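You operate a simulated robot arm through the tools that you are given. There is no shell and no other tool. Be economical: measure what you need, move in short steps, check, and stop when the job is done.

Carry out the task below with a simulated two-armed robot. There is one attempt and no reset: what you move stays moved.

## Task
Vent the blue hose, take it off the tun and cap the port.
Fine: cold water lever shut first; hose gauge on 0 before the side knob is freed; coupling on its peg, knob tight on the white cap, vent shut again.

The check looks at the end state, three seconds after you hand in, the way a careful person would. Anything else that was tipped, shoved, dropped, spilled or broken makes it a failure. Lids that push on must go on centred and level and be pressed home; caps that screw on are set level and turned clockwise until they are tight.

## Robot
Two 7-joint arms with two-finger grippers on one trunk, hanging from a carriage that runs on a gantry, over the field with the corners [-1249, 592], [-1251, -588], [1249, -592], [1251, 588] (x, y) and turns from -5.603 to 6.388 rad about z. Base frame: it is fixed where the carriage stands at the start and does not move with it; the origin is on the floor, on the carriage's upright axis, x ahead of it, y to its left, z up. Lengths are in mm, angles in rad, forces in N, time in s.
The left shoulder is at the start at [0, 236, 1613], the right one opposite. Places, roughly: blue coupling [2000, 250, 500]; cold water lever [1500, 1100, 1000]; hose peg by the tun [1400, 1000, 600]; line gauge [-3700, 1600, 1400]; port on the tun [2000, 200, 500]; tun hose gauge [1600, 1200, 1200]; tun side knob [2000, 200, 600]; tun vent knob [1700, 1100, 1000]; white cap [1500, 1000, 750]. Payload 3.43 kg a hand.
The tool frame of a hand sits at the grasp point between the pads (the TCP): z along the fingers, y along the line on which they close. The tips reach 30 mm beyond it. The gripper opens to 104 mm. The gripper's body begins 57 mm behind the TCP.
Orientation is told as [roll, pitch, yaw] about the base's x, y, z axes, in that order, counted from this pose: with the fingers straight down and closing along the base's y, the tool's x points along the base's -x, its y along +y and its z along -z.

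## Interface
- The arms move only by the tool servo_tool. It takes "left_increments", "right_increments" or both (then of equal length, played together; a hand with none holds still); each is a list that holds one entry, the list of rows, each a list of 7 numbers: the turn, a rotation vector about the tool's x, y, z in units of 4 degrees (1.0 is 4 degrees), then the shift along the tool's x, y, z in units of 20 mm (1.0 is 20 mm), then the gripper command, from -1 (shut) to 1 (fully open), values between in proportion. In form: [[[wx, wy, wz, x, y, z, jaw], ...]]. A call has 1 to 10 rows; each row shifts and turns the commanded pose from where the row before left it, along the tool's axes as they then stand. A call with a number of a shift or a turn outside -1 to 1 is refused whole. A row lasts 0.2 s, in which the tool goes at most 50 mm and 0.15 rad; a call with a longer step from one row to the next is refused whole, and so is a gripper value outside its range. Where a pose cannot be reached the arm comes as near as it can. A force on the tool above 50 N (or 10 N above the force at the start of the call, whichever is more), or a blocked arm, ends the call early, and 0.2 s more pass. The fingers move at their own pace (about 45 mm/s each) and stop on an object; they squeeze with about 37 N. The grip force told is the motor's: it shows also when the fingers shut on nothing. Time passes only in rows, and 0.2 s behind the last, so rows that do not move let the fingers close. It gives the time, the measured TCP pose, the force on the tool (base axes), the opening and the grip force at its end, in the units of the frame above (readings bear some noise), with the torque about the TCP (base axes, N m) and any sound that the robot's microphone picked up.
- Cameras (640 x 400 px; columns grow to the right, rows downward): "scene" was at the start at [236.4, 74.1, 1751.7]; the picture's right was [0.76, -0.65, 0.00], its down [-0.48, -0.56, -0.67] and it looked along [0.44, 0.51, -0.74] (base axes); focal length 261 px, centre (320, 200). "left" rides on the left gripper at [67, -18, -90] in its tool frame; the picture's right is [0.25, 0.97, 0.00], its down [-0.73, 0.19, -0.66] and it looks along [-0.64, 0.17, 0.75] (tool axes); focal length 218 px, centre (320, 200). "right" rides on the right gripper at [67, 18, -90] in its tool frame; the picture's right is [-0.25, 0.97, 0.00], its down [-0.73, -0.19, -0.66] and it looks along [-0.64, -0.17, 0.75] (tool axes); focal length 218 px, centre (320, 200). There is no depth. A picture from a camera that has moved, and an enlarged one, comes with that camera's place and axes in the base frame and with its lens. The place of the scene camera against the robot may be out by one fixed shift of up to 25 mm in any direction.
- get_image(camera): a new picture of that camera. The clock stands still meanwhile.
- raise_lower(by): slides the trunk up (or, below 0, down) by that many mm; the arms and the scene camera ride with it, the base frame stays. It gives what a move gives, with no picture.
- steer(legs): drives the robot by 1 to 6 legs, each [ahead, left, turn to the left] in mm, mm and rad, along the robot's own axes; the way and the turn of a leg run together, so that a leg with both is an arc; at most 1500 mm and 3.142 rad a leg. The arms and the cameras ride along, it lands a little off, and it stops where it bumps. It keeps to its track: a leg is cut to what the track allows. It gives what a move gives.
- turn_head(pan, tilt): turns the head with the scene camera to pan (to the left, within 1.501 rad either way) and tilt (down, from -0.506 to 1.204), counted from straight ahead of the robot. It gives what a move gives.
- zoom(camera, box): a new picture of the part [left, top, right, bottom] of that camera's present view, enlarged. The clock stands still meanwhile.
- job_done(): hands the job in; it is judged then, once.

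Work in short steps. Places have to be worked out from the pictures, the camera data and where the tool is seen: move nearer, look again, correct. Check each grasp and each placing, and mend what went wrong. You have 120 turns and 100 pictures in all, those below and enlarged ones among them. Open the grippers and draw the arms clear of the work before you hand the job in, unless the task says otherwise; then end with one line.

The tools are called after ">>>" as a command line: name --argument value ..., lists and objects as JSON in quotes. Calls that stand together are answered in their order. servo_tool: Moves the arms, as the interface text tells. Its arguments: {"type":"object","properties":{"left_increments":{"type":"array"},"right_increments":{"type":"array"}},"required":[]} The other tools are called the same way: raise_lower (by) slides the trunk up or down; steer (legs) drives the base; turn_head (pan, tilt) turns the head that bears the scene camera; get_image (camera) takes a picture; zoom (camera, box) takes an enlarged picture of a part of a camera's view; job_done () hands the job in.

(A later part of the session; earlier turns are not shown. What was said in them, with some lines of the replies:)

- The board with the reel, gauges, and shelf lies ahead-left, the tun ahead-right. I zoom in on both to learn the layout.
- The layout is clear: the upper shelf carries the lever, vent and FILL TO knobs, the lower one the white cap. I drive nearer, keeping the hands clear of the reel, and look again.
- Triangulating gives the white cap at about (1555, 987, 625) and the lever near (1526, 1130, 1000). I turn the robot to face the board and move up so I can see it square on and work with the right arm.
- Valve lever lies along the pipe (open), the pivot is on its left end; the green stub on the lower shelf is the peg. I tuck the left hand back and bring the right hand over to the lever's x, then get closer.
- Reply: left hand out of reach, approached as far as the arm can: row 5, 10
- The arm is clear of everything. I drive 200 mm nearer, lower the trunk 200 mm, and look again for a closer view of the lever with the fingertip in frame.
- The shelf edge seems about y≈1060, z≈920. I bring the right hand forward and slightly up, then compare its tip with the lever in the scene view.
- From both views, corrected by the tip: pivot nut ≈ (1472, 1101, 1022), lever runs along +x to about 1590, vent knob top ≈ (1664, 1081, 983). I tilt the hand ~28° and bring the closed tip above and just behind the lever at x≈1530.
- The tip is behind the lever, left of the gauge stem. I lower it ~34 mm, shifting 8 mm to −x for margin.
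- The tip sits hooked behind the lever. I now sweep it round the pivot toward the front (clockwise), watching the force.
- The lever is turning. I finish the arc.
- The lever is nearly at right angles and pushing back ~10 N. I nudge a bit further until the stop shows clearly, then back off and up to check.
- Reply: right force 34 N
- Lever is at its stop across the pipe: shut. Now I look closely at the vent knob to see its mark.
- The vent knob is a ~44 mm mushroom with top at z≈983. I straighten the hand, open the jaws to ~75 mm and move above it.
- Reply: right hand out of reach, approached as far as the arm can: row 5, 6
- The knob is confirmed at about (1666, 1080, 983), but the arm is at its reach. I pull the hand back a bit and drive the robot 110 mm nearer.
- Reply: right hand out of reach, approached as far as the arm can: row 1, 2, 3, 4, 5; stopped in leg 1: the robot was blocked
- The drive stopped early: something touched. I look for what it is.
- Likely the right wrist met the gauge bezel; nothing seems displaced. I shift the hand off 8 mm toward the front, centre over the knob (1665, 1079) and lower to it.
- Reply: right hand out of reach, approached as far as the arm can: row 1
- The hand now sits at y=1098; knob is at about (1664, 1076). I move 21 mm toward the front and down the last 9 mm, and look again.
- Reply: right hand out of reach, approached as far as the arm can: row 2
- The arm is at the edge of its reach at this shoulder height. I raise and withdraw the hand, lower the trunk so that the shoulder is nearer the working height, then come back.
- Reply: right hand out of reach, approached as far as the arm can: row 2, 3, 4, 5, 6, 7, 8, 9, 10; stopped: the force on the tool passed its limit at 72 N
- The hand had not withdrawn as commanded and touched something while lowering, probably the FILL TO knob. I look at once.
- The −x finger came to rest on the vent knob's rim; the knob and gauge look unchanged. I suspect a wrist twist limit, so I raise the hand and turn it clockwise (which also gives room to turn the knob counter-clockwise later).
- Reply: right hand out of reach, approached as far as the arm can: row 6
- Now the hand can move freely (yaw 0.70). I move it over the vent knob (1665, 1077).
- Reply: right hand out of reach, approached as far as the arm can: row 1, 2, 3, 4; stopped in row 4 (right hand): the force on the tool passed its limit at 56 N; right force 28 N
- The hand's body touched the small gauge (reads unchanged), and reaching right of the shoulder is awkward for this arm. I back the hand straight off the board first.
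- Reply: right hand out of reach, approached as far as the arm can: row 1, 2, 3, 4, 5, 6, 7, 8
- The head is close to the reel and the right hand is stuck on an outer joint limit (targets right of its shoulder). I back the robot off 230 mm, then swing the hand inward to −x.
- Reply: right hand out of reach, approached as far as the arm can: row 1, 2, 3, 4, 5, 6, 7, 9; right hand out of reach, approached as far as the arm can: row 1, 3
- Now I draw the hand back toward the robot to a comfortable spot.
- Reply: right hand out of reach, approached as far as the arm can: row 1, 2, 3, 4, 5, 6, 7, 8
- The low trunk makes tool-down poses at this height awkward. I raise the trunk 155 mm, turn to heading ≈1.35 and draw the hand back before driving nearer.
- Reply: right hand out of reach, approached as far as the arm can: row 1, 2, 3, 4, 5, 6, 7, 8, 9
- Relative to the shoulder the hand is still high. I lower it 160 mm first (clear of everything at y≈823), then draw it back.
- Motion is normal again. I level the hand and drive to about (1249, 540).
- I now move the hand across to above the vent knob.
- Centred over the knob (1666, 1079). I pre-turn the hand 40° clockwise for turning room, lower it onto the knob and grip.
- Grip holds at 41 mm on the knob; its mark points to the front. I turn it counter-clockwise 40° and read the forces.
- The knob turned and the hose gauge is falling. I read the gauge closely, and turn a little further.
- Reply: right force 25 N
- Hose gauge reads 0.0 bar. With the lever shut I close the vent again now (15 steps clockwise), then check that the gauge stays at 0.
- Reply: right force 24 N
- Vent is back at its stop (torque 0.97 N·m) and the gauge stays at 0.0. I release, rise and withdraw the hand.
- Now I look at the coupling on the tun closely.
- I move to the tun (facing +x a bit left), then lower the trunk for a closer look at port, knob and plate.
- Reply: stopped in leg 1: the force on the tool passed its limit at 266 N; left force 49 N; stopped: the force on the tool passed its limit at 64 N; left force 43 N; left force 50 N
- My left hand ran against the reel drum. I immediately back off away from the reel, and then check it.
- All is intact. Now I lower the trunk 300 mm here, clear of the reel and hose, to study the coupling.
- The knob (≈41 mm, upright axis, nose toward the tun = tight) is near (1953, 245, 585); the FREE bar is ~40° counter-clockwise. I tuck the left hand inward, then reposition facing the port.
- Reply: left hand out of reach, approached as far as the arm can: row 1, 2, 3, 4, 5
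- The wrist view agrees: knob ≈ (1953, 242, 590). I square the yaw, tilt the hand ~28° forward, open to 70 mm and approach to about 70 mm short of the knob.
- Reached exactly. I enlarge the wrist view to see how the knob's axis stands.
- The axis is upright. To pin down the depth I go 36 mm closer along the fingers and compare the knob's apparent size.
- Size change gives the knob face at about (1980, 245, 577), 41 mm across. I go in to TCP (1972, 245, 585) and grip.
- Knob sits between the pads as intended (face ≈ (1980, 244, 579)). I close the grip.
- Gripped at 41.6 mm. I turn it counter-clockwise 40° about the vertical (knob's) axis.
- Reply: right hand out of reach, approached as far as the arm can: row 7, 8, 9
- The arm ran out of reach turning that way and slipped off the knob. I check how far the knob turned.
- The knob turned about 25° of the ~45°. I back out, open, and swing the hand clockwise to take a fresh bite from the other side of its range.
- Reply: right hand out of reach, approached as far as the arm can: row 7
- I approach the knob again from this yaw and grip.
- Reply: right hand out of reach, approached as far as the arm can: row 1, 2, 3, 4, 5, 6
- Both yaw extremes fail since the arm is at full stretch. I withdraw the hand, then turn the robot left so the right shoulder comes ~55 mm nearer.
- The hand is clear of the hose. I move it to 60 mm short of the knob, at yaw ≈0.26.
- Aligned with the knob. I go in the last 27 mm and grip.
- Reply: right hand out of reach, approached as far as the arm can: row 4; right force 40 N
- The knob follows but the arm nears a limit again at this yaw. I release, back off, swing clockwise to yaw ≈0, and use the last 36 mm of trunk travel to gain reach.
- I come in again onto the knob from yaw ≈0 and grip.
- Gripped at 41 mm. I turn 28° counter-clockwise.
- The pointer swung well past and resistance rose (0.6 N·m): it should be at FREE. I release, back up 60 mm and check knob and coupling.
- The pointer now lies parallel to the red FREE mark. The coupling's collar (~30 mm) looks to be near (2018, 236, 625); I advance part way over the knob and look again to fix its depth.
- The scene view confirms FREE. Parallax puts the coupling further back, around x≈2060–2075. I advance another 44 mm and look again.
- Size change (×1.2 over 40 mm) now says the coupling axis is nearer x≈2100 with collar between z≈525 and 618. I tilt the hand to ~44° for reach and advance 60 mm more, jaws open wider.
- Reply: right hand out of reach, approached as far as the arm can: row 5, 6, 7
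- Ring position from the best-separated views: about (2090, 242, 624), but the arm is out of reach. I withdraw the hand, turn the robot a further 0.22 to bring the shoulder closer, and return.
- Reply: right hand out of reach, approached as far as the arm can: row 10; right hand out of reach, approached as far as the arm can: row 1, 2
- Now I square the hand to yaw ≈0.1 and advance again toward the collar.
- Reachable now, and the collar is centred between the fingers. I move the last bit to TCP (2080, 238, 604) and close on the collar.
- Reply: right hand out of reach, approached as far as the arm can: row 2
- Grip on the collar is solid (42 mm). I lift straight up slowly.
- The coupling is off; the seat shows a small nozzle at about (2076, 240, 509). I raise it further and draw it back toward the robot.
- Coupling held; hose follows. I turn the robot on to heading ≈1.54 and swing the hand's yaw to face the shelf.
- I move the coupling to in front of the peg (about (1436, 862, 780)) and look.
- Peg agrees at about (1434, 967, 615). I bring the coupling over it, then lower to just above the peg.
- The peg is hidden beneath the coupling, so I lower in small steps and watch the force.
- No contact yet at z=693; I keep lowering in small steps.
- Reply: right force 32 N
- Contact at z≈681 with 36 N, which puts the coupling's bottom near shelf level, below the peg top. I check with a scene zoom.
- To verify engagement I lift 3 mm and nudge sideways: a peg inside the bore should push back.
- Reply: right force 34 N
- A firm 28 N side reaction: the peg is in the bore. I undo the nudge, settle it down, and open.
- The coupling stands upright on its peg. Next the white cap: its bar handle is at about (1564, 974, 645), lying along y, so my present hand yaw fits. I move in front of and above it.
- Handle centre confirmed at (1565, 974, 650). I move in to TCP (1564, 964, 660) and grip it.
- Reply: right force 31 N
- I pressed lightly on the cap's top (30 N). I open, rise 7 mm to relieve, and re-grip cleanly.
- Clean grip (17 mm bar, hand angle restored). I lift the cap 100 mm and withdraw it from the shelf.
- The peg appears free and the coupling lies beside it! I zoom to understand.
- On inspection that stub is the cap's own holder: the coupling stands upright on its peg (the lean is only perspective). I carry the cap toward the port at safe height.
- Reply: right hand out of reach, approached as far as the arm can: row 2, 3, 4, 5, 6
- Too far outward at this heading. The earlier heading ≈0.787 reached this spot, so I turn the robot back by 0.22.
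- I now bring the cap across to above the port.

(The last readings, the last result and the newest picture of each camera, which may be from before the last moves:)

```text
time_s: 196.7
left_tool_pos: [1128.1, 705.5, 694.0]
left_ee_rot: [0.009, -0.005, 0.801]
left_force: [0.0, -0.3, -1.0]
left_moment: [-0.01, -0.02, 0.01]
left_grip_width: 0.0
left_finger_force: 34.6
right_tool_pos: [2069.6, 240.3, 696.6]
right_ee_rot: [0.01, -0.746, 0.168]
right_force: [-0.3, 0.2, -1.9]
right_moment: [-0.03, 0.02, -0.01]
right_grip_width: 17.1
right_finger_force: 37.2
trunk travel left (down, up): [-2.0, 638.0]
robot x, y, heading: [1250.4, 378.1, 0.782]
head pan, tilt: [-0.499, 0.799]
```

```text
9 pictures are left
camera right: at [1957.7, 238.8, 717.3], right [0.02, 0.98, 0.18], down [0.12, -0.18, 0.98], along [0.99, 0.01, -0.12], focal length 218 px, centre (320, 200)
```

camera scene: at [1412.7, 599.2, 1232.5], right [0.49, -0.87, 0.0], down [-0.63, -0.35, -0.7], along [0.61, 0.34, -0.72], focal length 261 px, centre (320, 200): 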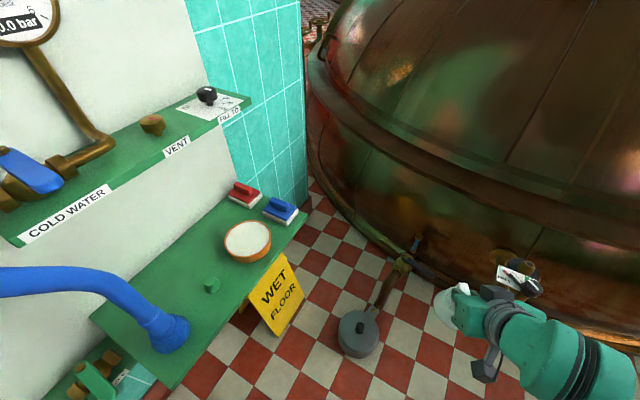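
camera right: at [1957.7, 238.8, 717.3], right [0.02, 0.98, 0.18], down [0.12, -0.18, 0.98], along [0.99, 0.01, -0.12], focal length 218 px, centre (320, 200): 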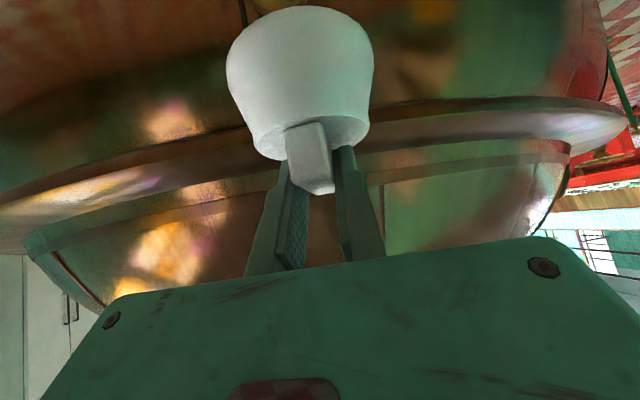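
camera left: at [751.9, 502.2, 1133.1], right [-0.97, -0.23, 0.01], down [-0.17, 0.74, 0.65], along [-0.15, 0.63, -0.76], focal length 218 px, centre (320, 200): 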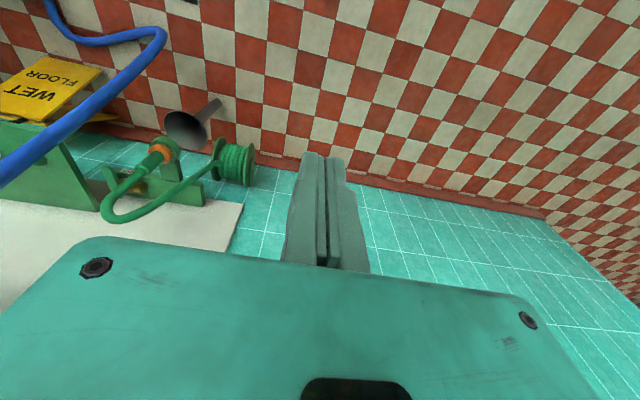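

Cap is over the port at (2069.6, 240.3) as wanted. I correct the tilt by ~1.2° so that it's level as gripped, and lower 70 mm.

>>> servo_tool --right_increments '[[[0, -0.3, 0, 0, 0, 0, -1], [0, 0, 0, 0.69, 0, 0.72, -1], [0, 0, 0, 0.69, 0, 0.72, -1], [0, 0, 0, 0.69, 0, 0.72, -1], [0, 0, 0, 0.35, 0, 0.36, -1]]]'

>>> zoom --camera "scene" --box '[340, 140, 540, 280]'

```text
time_s: 197.9
left_tool_pos: [1125.9, 703.8, 694.5]
left_ee_rot: [0.009, -0.004, 0.802]
left_force: [-1.1, -0.2, 0.6]
left_moment: [0.01, -0.01, 0.01]
left_grip_width: 0.1
left_finger_force: 34.8
right_tool_pos: [2065.1, 244.4, 629.4]
right_ee_rot: [0.0, -0.759, 0.167]
right_force: [-0.6, -0.3, -1.9]
right_moment: [-0.02, -0.01, 0.02]
right_grip_width: 17.6
right_finger_force: 36.7
right hand out of reach, approached as far as the arm can: row 5
trunk travel left (down, up): [-2.0, 638.0]
robot x, y, heading: [1251.9, 378.3, 0.785]
head pan, tilt: [-0.499, 0.799]
```

```text
2.86 times, centred on (440, 210) of scene
camera zoom: at [1453.9, 554.5, 1232.3], right [0.28, -0.96, 0.0], down [-0.69, -0.2, -0.7], along [0.67, 0.2, -0.72], focal length 746 px, centre (-23, 171)
```

zoom: 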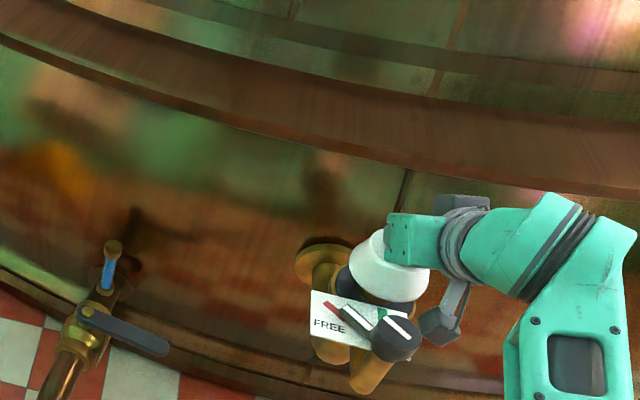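

Reach is nearly exhausted at this yaw; a smaller yaw worked lower before. I rotate the hand ~14° clockwise about the vertical in place.

>>> servo_tool --right_increments '[[[0.69, 0, 0.725, 0, 0, 0, -1], [0.69, 0, 0.725, 0, 0, 0, -1], [0.69, 0, 0.725, 0, 0, 0, -1], [0.4, 0, 0.42, 0, 0, 0, -1], [0, 0, 0, 0, 0, 0, -1]]]'

```text
time_s: 199.1
left_tool_pos: [1127.8, 702.7, 694.1]
left_ee_rot: [0.007, -0.005, 0.8]
left_force: [-0.2, -0.1, 0.3]
left_moment: [0.01, 0.04, 0.0]
left_grip_width: 0.0
left_finger_force: 34.4
right_tool_pos: [2063.6, 244.3, 629.4]
right_ee_rot: [0.01, -0.762, -0.084]
right_force: [-0.1, -0.2, -2.7]
right_moment: [-0.01, 0.02, -0.01]
right_grip_width: 17.3
right_finger_force: 37.0
trunk travel left (down, up): [-2.0, 638.0]
robot x, y, heading: [1250.7, 374.9, 0.784]
head pan, tilt: [-0.499, 0.799]
```

Now I shift to (2070, 241.5) and go down 16 mm, watching reach and force.

>>> servo_tool --right_increments '[[[0, 0, 0, -0.24, -0.115, 0.23, -1], [0, 0, 0, 0.276, 0, 0.29, -1], [0, 0, 0, 0.276, 0, 0.29, -1], [0, 0, 0, 0, 0, 0, -1]]]'

```text
time_s: 200.1
left_tool_pos: [1127.3, 702.7, 693.6]
left_ee_rot: [0.007, -0.005, 0.801]
left_force: [0.5, 0.2, 0.2]
left_moment: [0.01, 0.0, -0.01]
left_grip_width: 0.3
left_finger_force: 34.6
right_tool_pos: [2073.0, 241.5, 615.0]
right_ee_rot: [0.012, -0.762, -0.083]
right_force: [0.4, 0.1, -1.6]
right_moment: [0.0, 0.0, 0.04]
right_grip_width: 17.2
right_finger_force: 37.5
trunk travel left (down, up): [-2.0, 638.0]
robot x, y, heading: [1246.3, 379.2, 0.788]
head pan, tilt: [-0.499, 0.799]
```

Reach is fine now. I continue down in 4 mm steps.

>>> servo_tool --right_increments '[[[0, 0, 0, 0.2, 0, 0.08, -1], [0, 0, 0, 0.138, 0, 0.145, -1], [0, 0, 0, 0.138, 0, 0.145, -1], [0, 0, 0, 0.138, 0, 0.145, -1]]]'

>>> zoom --camera "scene" --box '[420, 200, 500, 260]'

```text
time_s: 201.1
left_tool_pos: [1127.2, 702.1, 694.6]
left_ee_rot: [0.007, -0.006, 0.801]
left_force: [0.6, -0.1, 0.4]
left_moment: [0.01, 0.01, 0.0]
left_grip_width: 0.1
left_finger_force: 34.3
right_tool_pos: [2070.1, 242.2, 598.5]
right_ee_rot: [0.009, -0.763, -0.083]
right_force: [-0.4, -0.1, -1.4]
right_moment: [0.0, -0.01, -0.03]
right_grip_width: 17.4
right_finger_force: 36.7
trunk travel left (down, up): [-2.0, 638.0]
robot x, y, heading: [1247.0, 376.4, 0.786]
head pan, tilt: [-0.499, 0.799]
```

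```text
6.67 times, centred on (460, 230) of scene
camera zoom: at [1454.5, 554.4, 1232.4], right [0.28, -0.96, 0.0], down [-0.69, -0.2, -0.7], along [0.67, 0.2, -0.72], focal length 1740 px, centre (-613, 0)
```

zoom: 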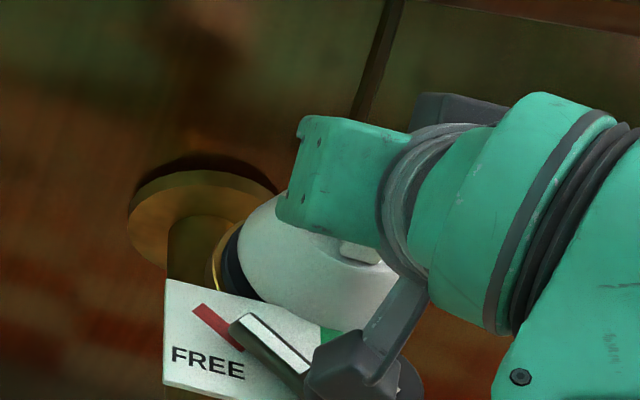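

The cap is almost on the black seat ring. I lower until contact.

>>> servo_tool --right_increments '[[[0, 0, 0, 0.105, 0, 0.108, -1], [0, 0, 0, 0.105, 0, 0.108, -1], [0, 0, 0, 0.105, 0, 0.108, -1], [0, 0, 0, 0.07, 0, 0.072, -1]]]'

```text
time_s: 202.1
left_tool_pos: [1128.1, 703.7, 694.5]
left_ee_rot: [0.007, -0.006, 0.802]
left_force: [-0.1, -0.5, -1.0]
left_moment: [-0.01, 0.02, 0.0]
left_grip_width: 0.0
left_finger_force: 35.1
right_tool_pos: [2070.6, 241.7, 588.3]
right_ee_rot: [0.011, -0.766, -0.084]
right_force: [-0.8, 0.8, 1.8]
right_moment: [-0.13, 0.14, -0.08]
right_grip_width: 17.3
right_finger_force: 36.9
trunk travel left (down, up): [-2.0, 638.0]
robot x, y, heading: [1247.3, 376.4, 0.783]
head pan, tilt: [-0.499, 0.799]
```

First contact at z≈588. I press a little more to seat it.

>>> servo_tool --right_increments '[[[0, 0, 0, 0.07, 0, 0.072, -1], [0, 0, 0, 0.07, 0, 0.072, -1], [0, 0, 0, 0.07, 0, 0.072, -1]]]'

```text
time_s: 202.9
left_tool_pos: [1128.2, 702.2, 694.7]
left_ee_rot: [0.008, -0.006, 0.801]
left_force: [0.4, -0.5, -0.4]
left_moment: [0.05, -0.01, 0.03]
left_grip_width: 0.0
left_finger_force: 35.4
right_tool_pos: [2073.5, 241.3, 587.6]
right_ee_rot: [0.012, -0.776, -0.083]
right_force: [-13.5, 1.5, 29.0]
right_moment: [-0.27, 0.22, -0.15]
right_grip_width: 17.3
right_finger_force: 37.2
trunk travel left (down, up): [-2.0, 638.0]
robot x, y, heading: [1249.0, 375.1, 0.785]
head pan, tilt: [-0.499, 0.799]
```

Firm 30 N at z 587.6, at the expected seat height. I relax, open, and withdraw along the fingers.

>>> servo_tool --right_increments '[[[0, 0, 0, -0.1, 0, -0.1, -1], [0, 0, 0, 0, 0, 0, -0.2], [0, 0, 0, 0, 0, 0, -0.2], [0, 0, 0, 0, 0, -0.5, -0.2], [0, 0, 0, 0, 0, -1, -0.2], [0, 0, 0, -0.3, 0, -1, -0.2], [0, 0, 0, -0.3, 0, -1, 0.35], [0, 0, 0, 0, 0, -1, 0.35]]]'

>>> zoom --camera "scene" --box '[400, 180, 520, 270]'

```text
time_s: 204.7
left_tool_pos: [1126.2, 702.3, 693.9]
left_ee_rot: [0.007, -0.006, 0.801]
left_force: [-0.1, -0.7, -0.1]
left_moment: [0.0, -0.04, -0.01]
left_grip_width: 0.3
left_finger_force: 35.1
right_tool_pos: [2016.7, 246.1, 656.1]
right_ee_rot: [0.012, -0.761, -0.081]
right_force: [-0.2, -0.1, -0.7]
right_moment: [-0.02, 0.01, 0.04]
right_grip_width: 70.3
right_finger_force: 0.0
trunk travel left (down, up): [-2.0, 638.0]
robot x, y, heading: [1251.8, 376.5, 0.785]
head pan, tilt: [-0.499, 0.799]
```

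```text
4.44 times, centred on (460, 225) of scene
camera zoom: at [1454.3, 554.4, 1232.3], right [0.28, -0.96, 0.0], down [-0.69, -0.2, -0.7], along [0.67, 0.2, -0.72], focal length 1160 px, centre (-302, 89)
```

zoom: 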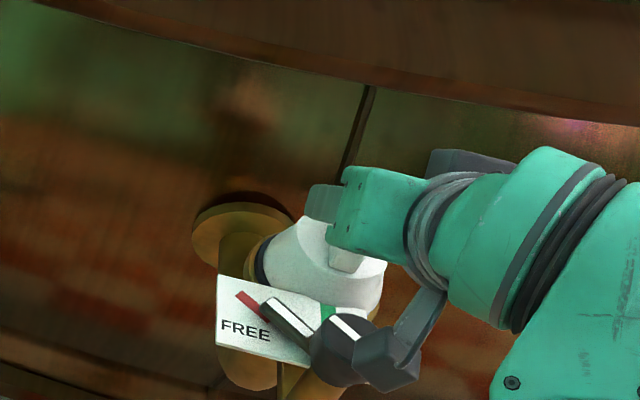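

Cap sits on the port, level. Now the knob: I back off, reduce the tilt to 28° and turn the hand to yaw ≈0.35 for the clockwise turn.

>>> servo_tool --right_increments '[[[0, 0, 0, 0.745, -0.23, -0.865, 0.35], [0, 0, 0, 0.745, -0.23, -0.865, 0.35], [0, 0, 0, 0.745, -0.23, -0.865, 0.35], [0, 0, 0, 0.745, -0.23, -0.865, 0.35], [0, 0.97, 0, 0, 0, 0, 0.35], [0, 0.97, 0, 0, 0, 0, 0.35], [0, 0.97, 0, 0, 0, 0, 0.35], [0, 0.97, 0, 0, 0, 0, 0.35]]]'

>>> servo_tool --right_increments '[[[-0.47, 0, -0.88, 0, 0, 0, 0.35], [-0.47, 0, -0.88, 0, 0, 0, 0.35], [-0.47, 0, -0.88, 0, 0, 0, 0.35], [-0.47, 0, -0.88, 0, 0, 0, 0.35], [-0.47, 0, -0.88, 0, 0, 0, 0.35], [-0.47, 0, -0.88, 0, 0, 0, 0.35]]]'

```text
time_s: 206.5
left_tool_pos: [1129.4, 703.4, 693.5]
left_ee_rot: [0.008, -0.005, 0.801]
left_force: [0.9, -0.4, -0.4]
left_moment: [0.02, 0.02, 0.0]
left_grip_width: 0.0
left_finger_force: 34.6
right_tool_pos: [1926.0, 233.5, 667.0]
right_ee_rot: [0.008, -0.493, -0.08]
right_force: [0.7, -1.2, -0.1]
right_moment: [0.02, 0.04, -0.01]
right_grip_width: 70.4
right_finger_force: 0.0
trunk travel left (down, up): [-2.0, 638.0]
robot x, y, heading: [1250.0, 373.3, 0.783]
head pan, tilt: [-0.499, 0.799]
```

```text
time_s: 207.9
left_tool_pos: [1127.9, 701.6, 693.5]
left_ee_rot: [0.006, -0.006, 0.8]
left_force: [1.0, 0.1, 0.6]
left_moment: [0.0, -0.02, 0.04]
left_grip_width: 0.2
left_finger_force: 34.4
right_tool_pos: [1924.8, 234.0, 666.0]
right_ee_rot: [0.008, -0.494, 0.341]
right_force: [-0.3, 0.8, -0.3]
right_moment: [0.02, 0.01, 0.01]
right_grip_width: 70.1
right_finger_force: 0.0
trunk travel left (down, up): [-2.0, 638.0]
robot x, y, heading: [1249.9, 376.5, 0.783]
head pan, tilt: [-0.499, 0.799]
```

Now I go in onto the knob and grip.

>>> servo_tool --right_increments '[[[0, 0, 0, -0.2, -0.43, 0.3, 0.35], [0, 0, 0, 0, 0, 0.89, 0.35], [0, 0, 0, 0, 0, 0.89, 0.35], [0, 0, 0, 0, 0, 0.89, 0.35], [0, 0, 0, 0, 0, 0.89, 0.35], [0, 0, 0, 0, 0, 0.89, 0.35], [0, 0, 0, 0, 0, 0, 0.35], [0, 0, 0, 0, 0, 0, -1], [0, 0, 0, 0, 0, 0, -1], [0, 0, 0, 0, 0, 0, -1]]]'

```text
time_s: 210.1
left_tool_pos: [1128.6, 702.6, 693.9]
left_ee_rot: [0.006, -0.005, 0.801]
left_force: [-0.2, -0.5, 0.5]
left_moment: [-0.01, 0.02, 0.02]
left_grip_width: 0.0
left_finger_force: 34.4
right_tool_pos: [1975.1, 242.0, 582.5]
right_ee_rot: [0.006, -0.496, 0.339]
right_force: [0.7, 0.5, -3.2]
right_moment: [-0.38, -0.35, 0.02]
right_grip_width: 41.6
right_finger_force: 38.2
trunk travel left (down, up): [-2.0, 638.0]
robot x, y, heading: [1250.7, 379.1, 0.783]
head pan, tilt: [-0.499, 0.799]
```

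Gripped at 41.6 mm. I turn clockwise 36°.

>>> servo_tool --right_increments '[[[0.47, 0, 0.88, 0, 0.02, 0, -1], [0.47, 0, 0.88, 0, 0.02, 0, -1], [0.47, 0, 0.88, 0, 0.02, 0, -1], [0.47, 0, 0.88, 0, 0.02, 0, -1], [0.47, 0, 0.88, 0, 0.02, 0, -1], [0.47, 0, 0.88, 0, 0.02, 0, -1], [0.47, 0, 0.88, 0, 0.02, 0, -1], [0.47, 0, 0.88, 0, 0.02, 0, -1], [0.47, 0, 0.88, 0, 0.02, 0, -1]]]'

```text
time_s: 212.1
left_tool_pos: [1128.7, 703.3, 693.8]
left_ee_rot: [0.007, -0.007, 0.8]
left_force: [0.5, 0.3, -0.4]
left_moment: [-0.03, -0.01, 0.02]
left_grip_width: 0.0
left_finger_force: 34.6
right_tool_pos: [1974.7, 247.0, 584.1]
right_ee_rot: [0.007, -0.489, -0.289]
right_force: [8.9, 0.2, -14.2]
right_moment: [-0.75, 0.14, 0.04]
right_grip_width: 41.4
right_finger_force: 44.8
trunk travel left (down, up): [-2.0, 638.0]
robot x, y, heading: [1252.9, 377.2, 0.784]
head pan, tilt: [-0.499, 0.799]
```

Still turning freely within reach. I go on clockwise until it tightens.

>>> servo_tool --right_increments '[[[0.47, 0, 0.88, 0, 0.02, 0, -1], [0.47, 0, 0.88, 0, 0.02, 0, -1], [0.47, 0, 0.88, 0, 0.02, 0, -1], [0.47, 0, 0.88, 0, 0.02, 0, -1]]]'

>>> get_image --camera "right"

```text
time_s: 212.8
left_tool_pos: [1127.7, 705.1, 694.4]
left_ee_rot: [0.007, -0.008, 0.806]
left_force: [0.2, -0.6, 0.0]
left_moment: [0.05, 0.0, 0.06]
left_grip_width: 0.0
left_finger_force: 35.1
right_tool_pos: [1971.9, 248.1, 590.6]
right_ee_rot: [0.015, -0.467, -0.352]
right_force: [7.5, 20.4, -8.7]
right_moment: [-0.21, -0.25, 0.2]
right_grip_width: 41.0
right_finger_force: 44.7
right hand out of reach, approached as far as the arm can: row 1, 2, 3
trunk travel left (down, up): [-2.0, 638.0]
robot x, y, heading: [1250.7, 379.7, 0.788]
head pan, tilt: [-0.499, 0.799]
stopped in row 3 (right hand): the force on the tool passed its limit at 62 N (the readings are from after the stop); the commanded pose is now the measured one
```

```text
5 pictures are left
camera right: at [1883.5, 298.8, 642.0], right [0.54, 0.83, 0.13], down [0.27, -0.31, 0.91], along [0.8, -0.46, -0.39], focal length 218 px, centre (320, 200)
```

right: 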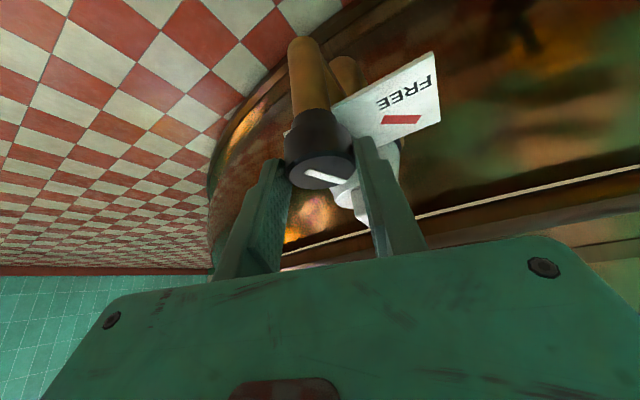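

The pointer is now roughly 25–30° from tight. I release, swing back to yaw 0.35 and take another bite.

>>> servo_tool --right_increments '[[[0, 0, 0, 0, 0, 0, 0.35], [0, 0, 0, 0, 0, 0, 0.35], [0, 0, 0, 0, 0, -1, 0.35], [0, 0, 0, 0, 0, -1, 0.35], [0, 0, 0, 0, 0, -1, 0.35], [0, 0, 0, 0, 0, -1, 0.35], [-0.47, 0, -0.88, 0, 0, 0, 0.35], [-0.47, 0, -0.88, 0, 0, 0, 0.35], [-0.47, 0, -0.88, 0, 0, 0, 0.35], [-0.47, 0, -0.88, 0, 0, 0, 0.35]]]'

>>> servo_tool --right_increments '[[[-0.47, 0, -0.88, 0, 0, 0, 0.35], [-0.47, 0, -0.88, 0, 0, 0, 0.35], [-0.47, 0, -0.88, 0, 0, 0, 0.35], [-0.47, 0, -0.88, 0, 0, 0, 0.35], [-0.47, 0, -0.88, 0, 0, 0, 0.35], [-0.47, 0, -0.88, 0, 0, 0, 0.35], [0, -0.3, 0, 0, 0, 0, 0.35]]]'

```text
time_s: 215.0
left_tool_pos: [1126.9, 702.7, 694.3]
left_ee_rot: [0.006, -0.005, 0.802]
left_force: [-0.6, 1.1, 1.0]
left_moment: [0.01, 0.01, -0.04]
left_grip_width: 0.0
left_finger_force: 34.4
right_tool_pos: [1935.7, 250.7, 661.8]
right_ee_rot: [0.012, -0.475, -0.083]
right_force: [0.6, 0.3, 0.1]
right_moment: [-0.01, 0.02, -0.02]
right_grip_width: 70.1
right_finger_force: 0.0
trunk travel left (down, up): [-2.0, 638.0]
robot x, y, heading: [1252.0, 378.8, 0.785]
head pan, tilt: [-0.499, 0.799]
```

```text
time_s: 216.6
left_tool_pos: [1126.8, 703.8, 693.4]
left_ee_rot: [0.007, -0.005, 0.803]
left_force: [-0.6, -0.1, 0.3]
left_moment: [-0.02, -0.01, 0.01]
left_grip_width: 0.3
left_finger_force: 35.1
right_tool_pos: [1935.7, 251.7, 662.2]
right_ee_rot: [0.019, -0.502, 0.332]
right_force: [-0.3, -0.2, -0.4]
right_moment: [0.03, 0.0, -0.02]
right_grip_width: 70.1
right_finger_force: 0.0
trunk travel left (down, up): [-2.0, 638.0]
robot x, y, heading: [1252.2, 376.2, 0.784]
head pan, tilt: [-0.499, 0.799]
```

Approach and grip again, then turn clockwise 32°.

>>> servo_tool --right_increments '[[[0, 0, 0, 0.22, -0.53, 0.2, 0.35], [0, 0, 0, 0.22, -0.53, 0.2, 0.35], [0, 0, 0, 0, 0, 0.95, 0.35], [0, 0, 0, 0, 0, 0.95, 0.35], [0, 0, 0, 0, 0, 0.95, 0.35], [0, 0, 0, 0, 0, 0.95, 0.35], [0, 0, 0, 0, 0, 0, 0.35], [0, 0, 0, 0, 0, 0, -1], [0, 0, 0, 0, 0, 0, -1], [0, 0, 0, 0, 0, 0, -1]]]'

>>> servo_tool --right_increments '[[[0.47, 0, 0.88, 0, 0.02, 0, -1], [0.47, 0, 0.88, 0, 0.02, 0, -1], [0.47, 0, 0.88, 0, 0.02, 0, -1], [0.47, 0, 0.88, 0, 0.02, 0, -1], [0.47, 0, 0.88, 0, 0.02, 0, -1], [0.47, 0, 0.88, 0, 0.02, 0, -1], [0.47, 0, 0.88, 0, 0.02, 0, -1], [0.47, 0, 0.88, 0, 0.02, 0, -1]]]'

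>>> get_image --camera "right"

```text
time_s: 218.8
left_tool_pos: [1127.4, 701.5, 693.8]
left_ee_rot: [0.008, -0.003, 0.802]
left_force: [-0.6, 0.1, -0.6]
left_moment: [0.04, -0.03, -0.03]
left_grip_width: 0.0
left_finger_force: 34.4
right_tool_pos: [1972.8, 242.1, 583.3]
right_ee_rot: [0.017, -0.501, 0.332]
right_force: [4.1, -4.1, -5.4]
right_moment: [-0.6, -0.36, -0.05]
right_grip_width: 41.5
right_finger_force: 38.0
trunk travel left (down, up): [-2.0, 638.0]
robot x, y, heading: [1251.6, 376.7, 0.789]
head pan, tilt: [-0.499, 0.799]
```

```text
time_s: 220.6
left_tool_pos: [1128.4, 701.6, 694.1]
left_ee_rot: [0.006, -0.004, 0.803]
left_force: [-0.3, 0.9, 0.2]
left_moment: [0.04, 0.04, -0.01]
left_grip_width: 0.0
left_finger_force: 34.6
right_tool_pos: [1974.1, 246.4, 586.0]
right_ee_rot: [0.022, -0.491, -0.228]
right_force: [0.0, -1.1, -0.6]
right_moment: [-1.12, -0.37, 0.42]
right_grip_width: 41.1
right_finger_force: 44.7
trunk travel left (down, up): [-2.0, 638.0]
robot x, y, heading: [1251.2, 373.5, 0.783]
head pan, tilt: [-0.499, 0.799]
```

```text
4 pictures are left
camera right: at [1878.0, 285.1, 633.6], right [0.43, 0.89, 0.14], down [0.28, -0.28, 0.92], along [0.86, -0.35, -0.37], focal length 218 px, centre (320, 200)
```

right: 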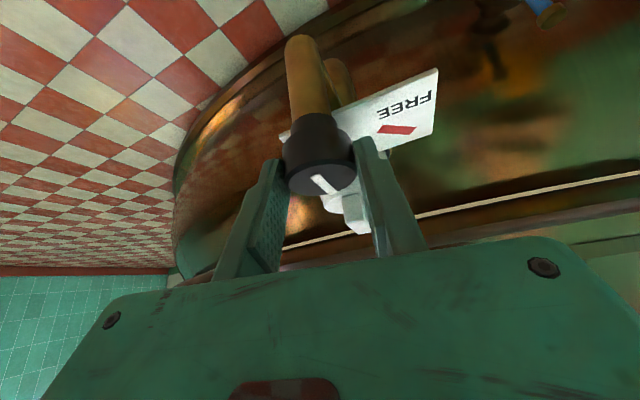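

Resistance 0.42 N·m is building but the pointer still seems ~15–20° short. I take one more bite from yaw 0.35.

>>> servo_tool --right_increments '[[[0, 0, 0, 0, 0, 0, 0.35], [0, 0, 0, 0, 0, 0, 0.35], [0, 0, 0, 0, 0, -1, 0.35], [0, 0, 0, 0, 0, -1, 0.35], [0, 0, 0, 0, 0, -1, 0.35], [-0.47, 0, -0.88, 0, 0, 0, 0.35], [-0.47, 0, -0.88, 0, 0, 0, 0.35], [-0.47, 0, -0.88, 0, 0, 0, 0.35], [-0.47, 0, -0.88, 0, 0, 0, 0.35], [-0.47, 0, -0.88, 0, 0, 0, 0.35]]]'

>>> servo_tool --right_increments '[[[-0.47, 0, -0.88, 0, 0, 0, 0.35], [-0.47, 0, -0.88, 0, 0, 0, 0.35], [-0.47, 0, -0.88, 0, 0, 0, 0.35]]]'

>>> zoom --camera "right" --box '[240, 40, 440, 200]'

```text
time_s: 222.8
left_tool_pos: [1127.5, 701.9, 693.5]
left_ee_rot: [0.008, -0.005, 0.804]
left_force: [0.2, 0.2, 0.3]
left_moment: [0.01, 0.0, -0.03]
left_grip_width: 0.2
left_finger_force: 34.9
right_tool_pos: [1945.0, 251.5, 637.5]
right_ee_rot: [0.021, -0.497, 0.124]
right_force: [-0.7, -0.5, -0.9]
right_moment: [0.03, -0.04, 0.0]
right_grip_width: 70.3
right_finger_force: 0.0
trunk travel left (down, up): [-2.0, 638.0]
robot x, y, heading: [1252.2, 375.7, 0.784]
head pan, tilt: [-0.499, 0.799]
```

```text
time_s: 223.6
left_tool_pos: [1125.8, 702.4, 692.8]
left_ee_rot: [0.006, -0.005, 0.803]
left_force: [0.0, 0.3, 0.8]
left_moment: [0.0, -0.01, -0.01]
left_grip_width: 0.2
left_finger_force: 34.9
right_tool_pos: [1945.1, 251.3, 637.3]
right_ee_rot: [0.019, -0.5, 0.332]
right_force: [-0.4, -0.1, -0.5]
right_moment: [-0.02, -0.01, 0.01]
right_grip_width: 70.1
right_finger_force: 0.2
trunk travel left (down, up): [-2.0, 638.0]
robot x, y, heading: [1250.0, 379.5, 0.786]
head pan, tilt: [-0.499, 0.799]
```

```text
2.50 times, centred on (340, 120) of right
camera zoom: at [1844.1, 234.1, 685.2], right [-0.11, 0.98, 0.14], down [0.37, -0.09, 0.92], along [0.92, 0.16, -0.36], focal length 546 px, centre (270, 400)
```

zoom: 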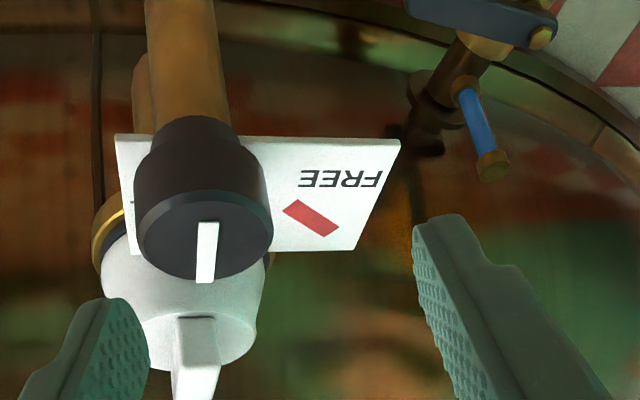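

The pointer now lines up with the tight direction. I grip once more and give a short clockwise turn to feel the stop.

>>> servo_tool --right_increments '[[[0, 0, 0, 0.22, -0.9, 0.1, 0.35], [0, 0, 0, 0, 0, 0.93, 0.35], [0, 0, 0, 0, 0, 0.93, 0.35], [0, 0, 0, 0, 0, 0.93, 0.35], [0, 0, 0, 0, 0, 0, 0.35], [0, 0, 0, 0, 0, 0, -1], [0, 0, 0, 0, 0, 0, -1], [0, 0, 0, 0, 0, 0, -1]]]'

>>> servo_tool --right_increments '[[[0.47, 0, 0.88, 0, 0.02, 0, -1], [0.47, 0, 0.88, 0, 0.02, 0, -1], [0.47, 0, 0.88, 0, 0.02, 0, -1]]]'

```text
time_s: 225.4
left_tool_pos: [1128.5, 702.2, 692.6]
left_ee_rot: [0.006, -0.005, 0.803]
left_force: [0.3, 0.3, 0.8]
left_moment: [0.0, -0.02, 0.0]
left_grip_width: 0.0
left_finger_force: 34.8
right_tool_pos: [1973.4, 241.7, 583.2]
right_ee_rot: [0.018, -0.498, 0.33]
right_force: [4.3, -2.8, -6.5]
right_moment: [-0.62, -0.28, -0.08]
right_grip_width: 41.6
right_finger_force: 37.5
trunk travel left (down, up): [-2.0, 638.0]
robot x, y, heading: [1253.5, 375.8, 0.786]
head pan, tilt: [-0.499, 0.799]
```

```text
time_s: 226.2
left_tool_pos: [1127.4, 701.5, 693.7]
left_ee_rot: [0.007, -0.004, 0.802]
left_force: [0.4, 0.2, -0.1]
left_moment: [-0.03, 0.02, -0.01]
left_grip_width: 0.1
left_finger_force: 34.9
right_tool_pos: [1973.9, 243.5, 583.6]
right_ee_rot: [0.021, -0.498, 0.123]
right_force: [3.8, -4.8, -6.0]
right_moment: [-1.07, -0.73, 1.01]
right_grip_width: 41.3
right_finger_force: 44.9
trunk travel left (down, up): [-2.0, 638.0]
robot x, y, heading: [1249.8, 375.4, 0.79]
head pan, tilt: [-0.499, 0.799]
```

Torque reads 1.0 N·m against the stop: tight. I release, withdraw the hand well clear and take a final look.

>>> servo_tool --right_increments '[[[0, 0, 0, 0, 0, 0, 0.35], [0, 0, 0, 0, 0, 0, 0.35], [0, 0, 0, 0, 0, -1, 0.35], [0, 0, 0, 0, 0, -1, 0.35], [0, 0, 0, 0, 0, -1, 0.35], [0, 0, 0, 0, 0, -1, 0.35], [0, 0, 0, 0.7, 0, -1, 0.35], [0, 0, 0, 0.8, 0, -0.8, 0.35], [0, 0, 0, 0.8, 0, -0.8, 0.35], [0, 0, 0, 0.8, 0, -0.8, 0.35]]]'

>>> steer --legs '[[-200, 0, 0]]'

>>> turn_head --pan 0.1 --tilt 0.55

>>> get_image --camera "scene"

```text
time_s: 228.4
left_tool_pos: [1125.9, 702.9, 694.0]
left_ee_rot: [0.008, -0.006, 0.801]
left_force: [-0.2, -0.7, -1.0]
left_moment: [0.03, -0.01, -0.01]
left_grip_width: 0.1
left_finger_force: 35.1
right_tool_pos: [1847.8, 226.3, 685.6]
right_ee_rot: [0.023, -0.496, 0.121]
right_force: [0.1, 0.6, -0.5]
right_moment: [0.02, 0.03, 0.02]
right_grip_width: 70.3
right_finger_force: 0.2
trunk travel left (down, up): [-2.0, 638.0]
robot x, y, heading: [1250.1, 375.0, 0.787]
head pan, tilt: [-0.499, 0.799]
```

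```text
time_s: 230.0
left_tool_pos: [989.4, 563.7, 694.1]
left_ee_rot: [0.008, -0.004, 0.803]
left_force: [0.6, 0.6, -0.5]
left_moment: [0.05, 0.01, 0.0]
left_grip_width: 0.0
left_finger_force: 34.7
right_tool_pos: [1712.8, 88.1, 686.3]
right_ee_rot: [0.022, -0.499, 0.121]
right_force: [0.0, 0.2, -0.5]
right_moment: [-0.02, -0.01, -0.01]
right_grip_width: 70.3
right_finger_force: 0.0
trunk travel left (down, up): [-2.0, 638.0]
robot x, y, heading: [1118.6, 239.1, 0.786]
head pan, tilt: [-0.499, 0.799]
```

```text
time_s: 231.0
left_tool_pos: [988.6, 564.0, 694.3]
left_ee_rot: [0.007, -0.005, 0.803]
left_force: [0.8, 0.2, 0.0]
left_moment: [0.01, -0.04, -0.02]
left_grip_width: 0.0
left_finger_force: 34.2
right_tool_pos: [1711.4, 87.3, 685.7]
right_ee_rot: [0.022, -0.497, 0.12]
right_force: [-0.5, -0.4, 1.1]
right_moment: [-0.03, 0.0, -0.04]
right_grip_width: 70.1
right_finger_force: 0.1
trunk travel left (down, up): [-2.0, 638.0]
robot x, y, heading: [1116.6, 238.5, 0.787]
head pan, tilt: [0.099, 0.55]
```

```text
2 pictures are left
camera scene: at [1295.5, 463.2, 1253.8], right [0.77, -0.63, 0.0], down [-0.33, -0.4, -0.85], along [0.54, 0.66, -0.52], focal length 261 px, centre (320, 200)
```

scene: 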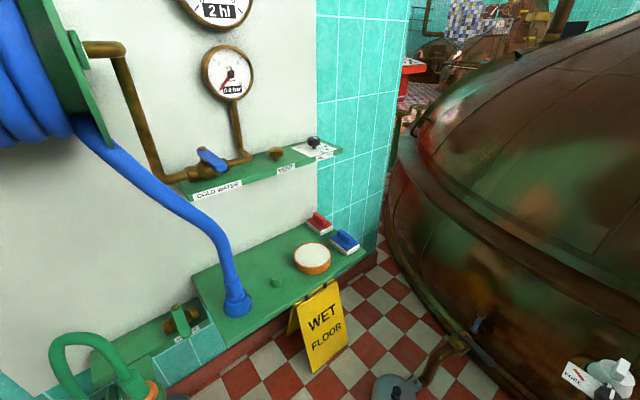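

The gauge text looks like it might not be exactly 0.0; I zoom on it.

>>> zoom --camera "scene" --box '[190, 30, 330, 190]'

```text
2.50 times, centred on (260, 110) of scene
camera zoom: at [1295.5, 463.2, 1253.8], right [0.77, -0.63, 0.0], down [-0.33, -0.4, -0.85], along [0.54, 0.66, -0.52], focal length 652 px, centre (470, 425)
```

zoom: 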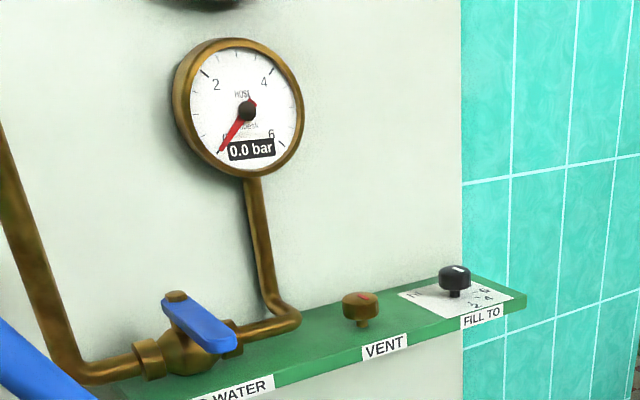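

Gauge 0.0 bar, lever across. I use the last picture on the cap and knob.

>>> zoom --camera "scene" --box '[550, 340, 640, 400]'

```text
6.67 times, centred on (595, 370) of scene
camera zoom: at [1295.5, 463.2, 1253.8], right [0.77, -0.63, 0.0], down [-0.33, -0.4, -0.85], along [0.54, 0.66, -0.52], focal length 1740 px, centre (-1513, -933)
```

zoom: 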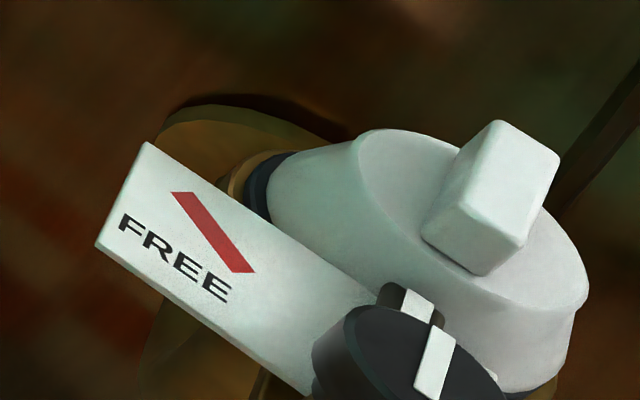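

The cap sits on its seat and the knob's nose points at it, clamped. I open both grippers, then hand in.

>>> servo_tool --left_increments '[[[0, 0, 0, 0, 0, 0, 0.5], [0, 0, 0, 0, 0, 0, 0.5], [0, 0, 0, 0, 0, 0, 0.5], [0, 0, 0, 0, 0, 0, 0.5]]]'

>>> job_done

```text
time_s: 232.0
left_tool_pos: [987.8, 563.0, 693.1]
left_ee_rot: [0.007, -0.006, 0.802]
left_force: [-0.2, 0.5, 0.3]
left_moment: [0.01, 0.02, -0.04]
left_grip_width: 78.0
left_finger_force: 0.1
right_tool_pos: [1711.1, 89.0, 686.4]
right_ee_rot: [0.023, -0.498, 0.12]
right_force: [0.1, -1.3, -0.4]
right_moment: [-0.03, -0.01, -0.02]
right_grip_width: 69.9
right_finger_force: 0.2
trunk travel left (down, up): [-2.0, 638.0]
robot x, y, heading: [1113.2, 238.9, 0.784]
head pan, tilt: [0.099, 0.55]
```

```text
The job is handed in.
```

The job is handed in: cold water lever shut first, hose vented to 0.0 bar before the knob was freed, coupling on its peg, cap on the port with the knob tight, and vent shut again; on the way my left hand hit the reel (266 N) and my right hand bumped the hose gauge (56 N) and the vent knob (72 N), with no damage visible afterwards.
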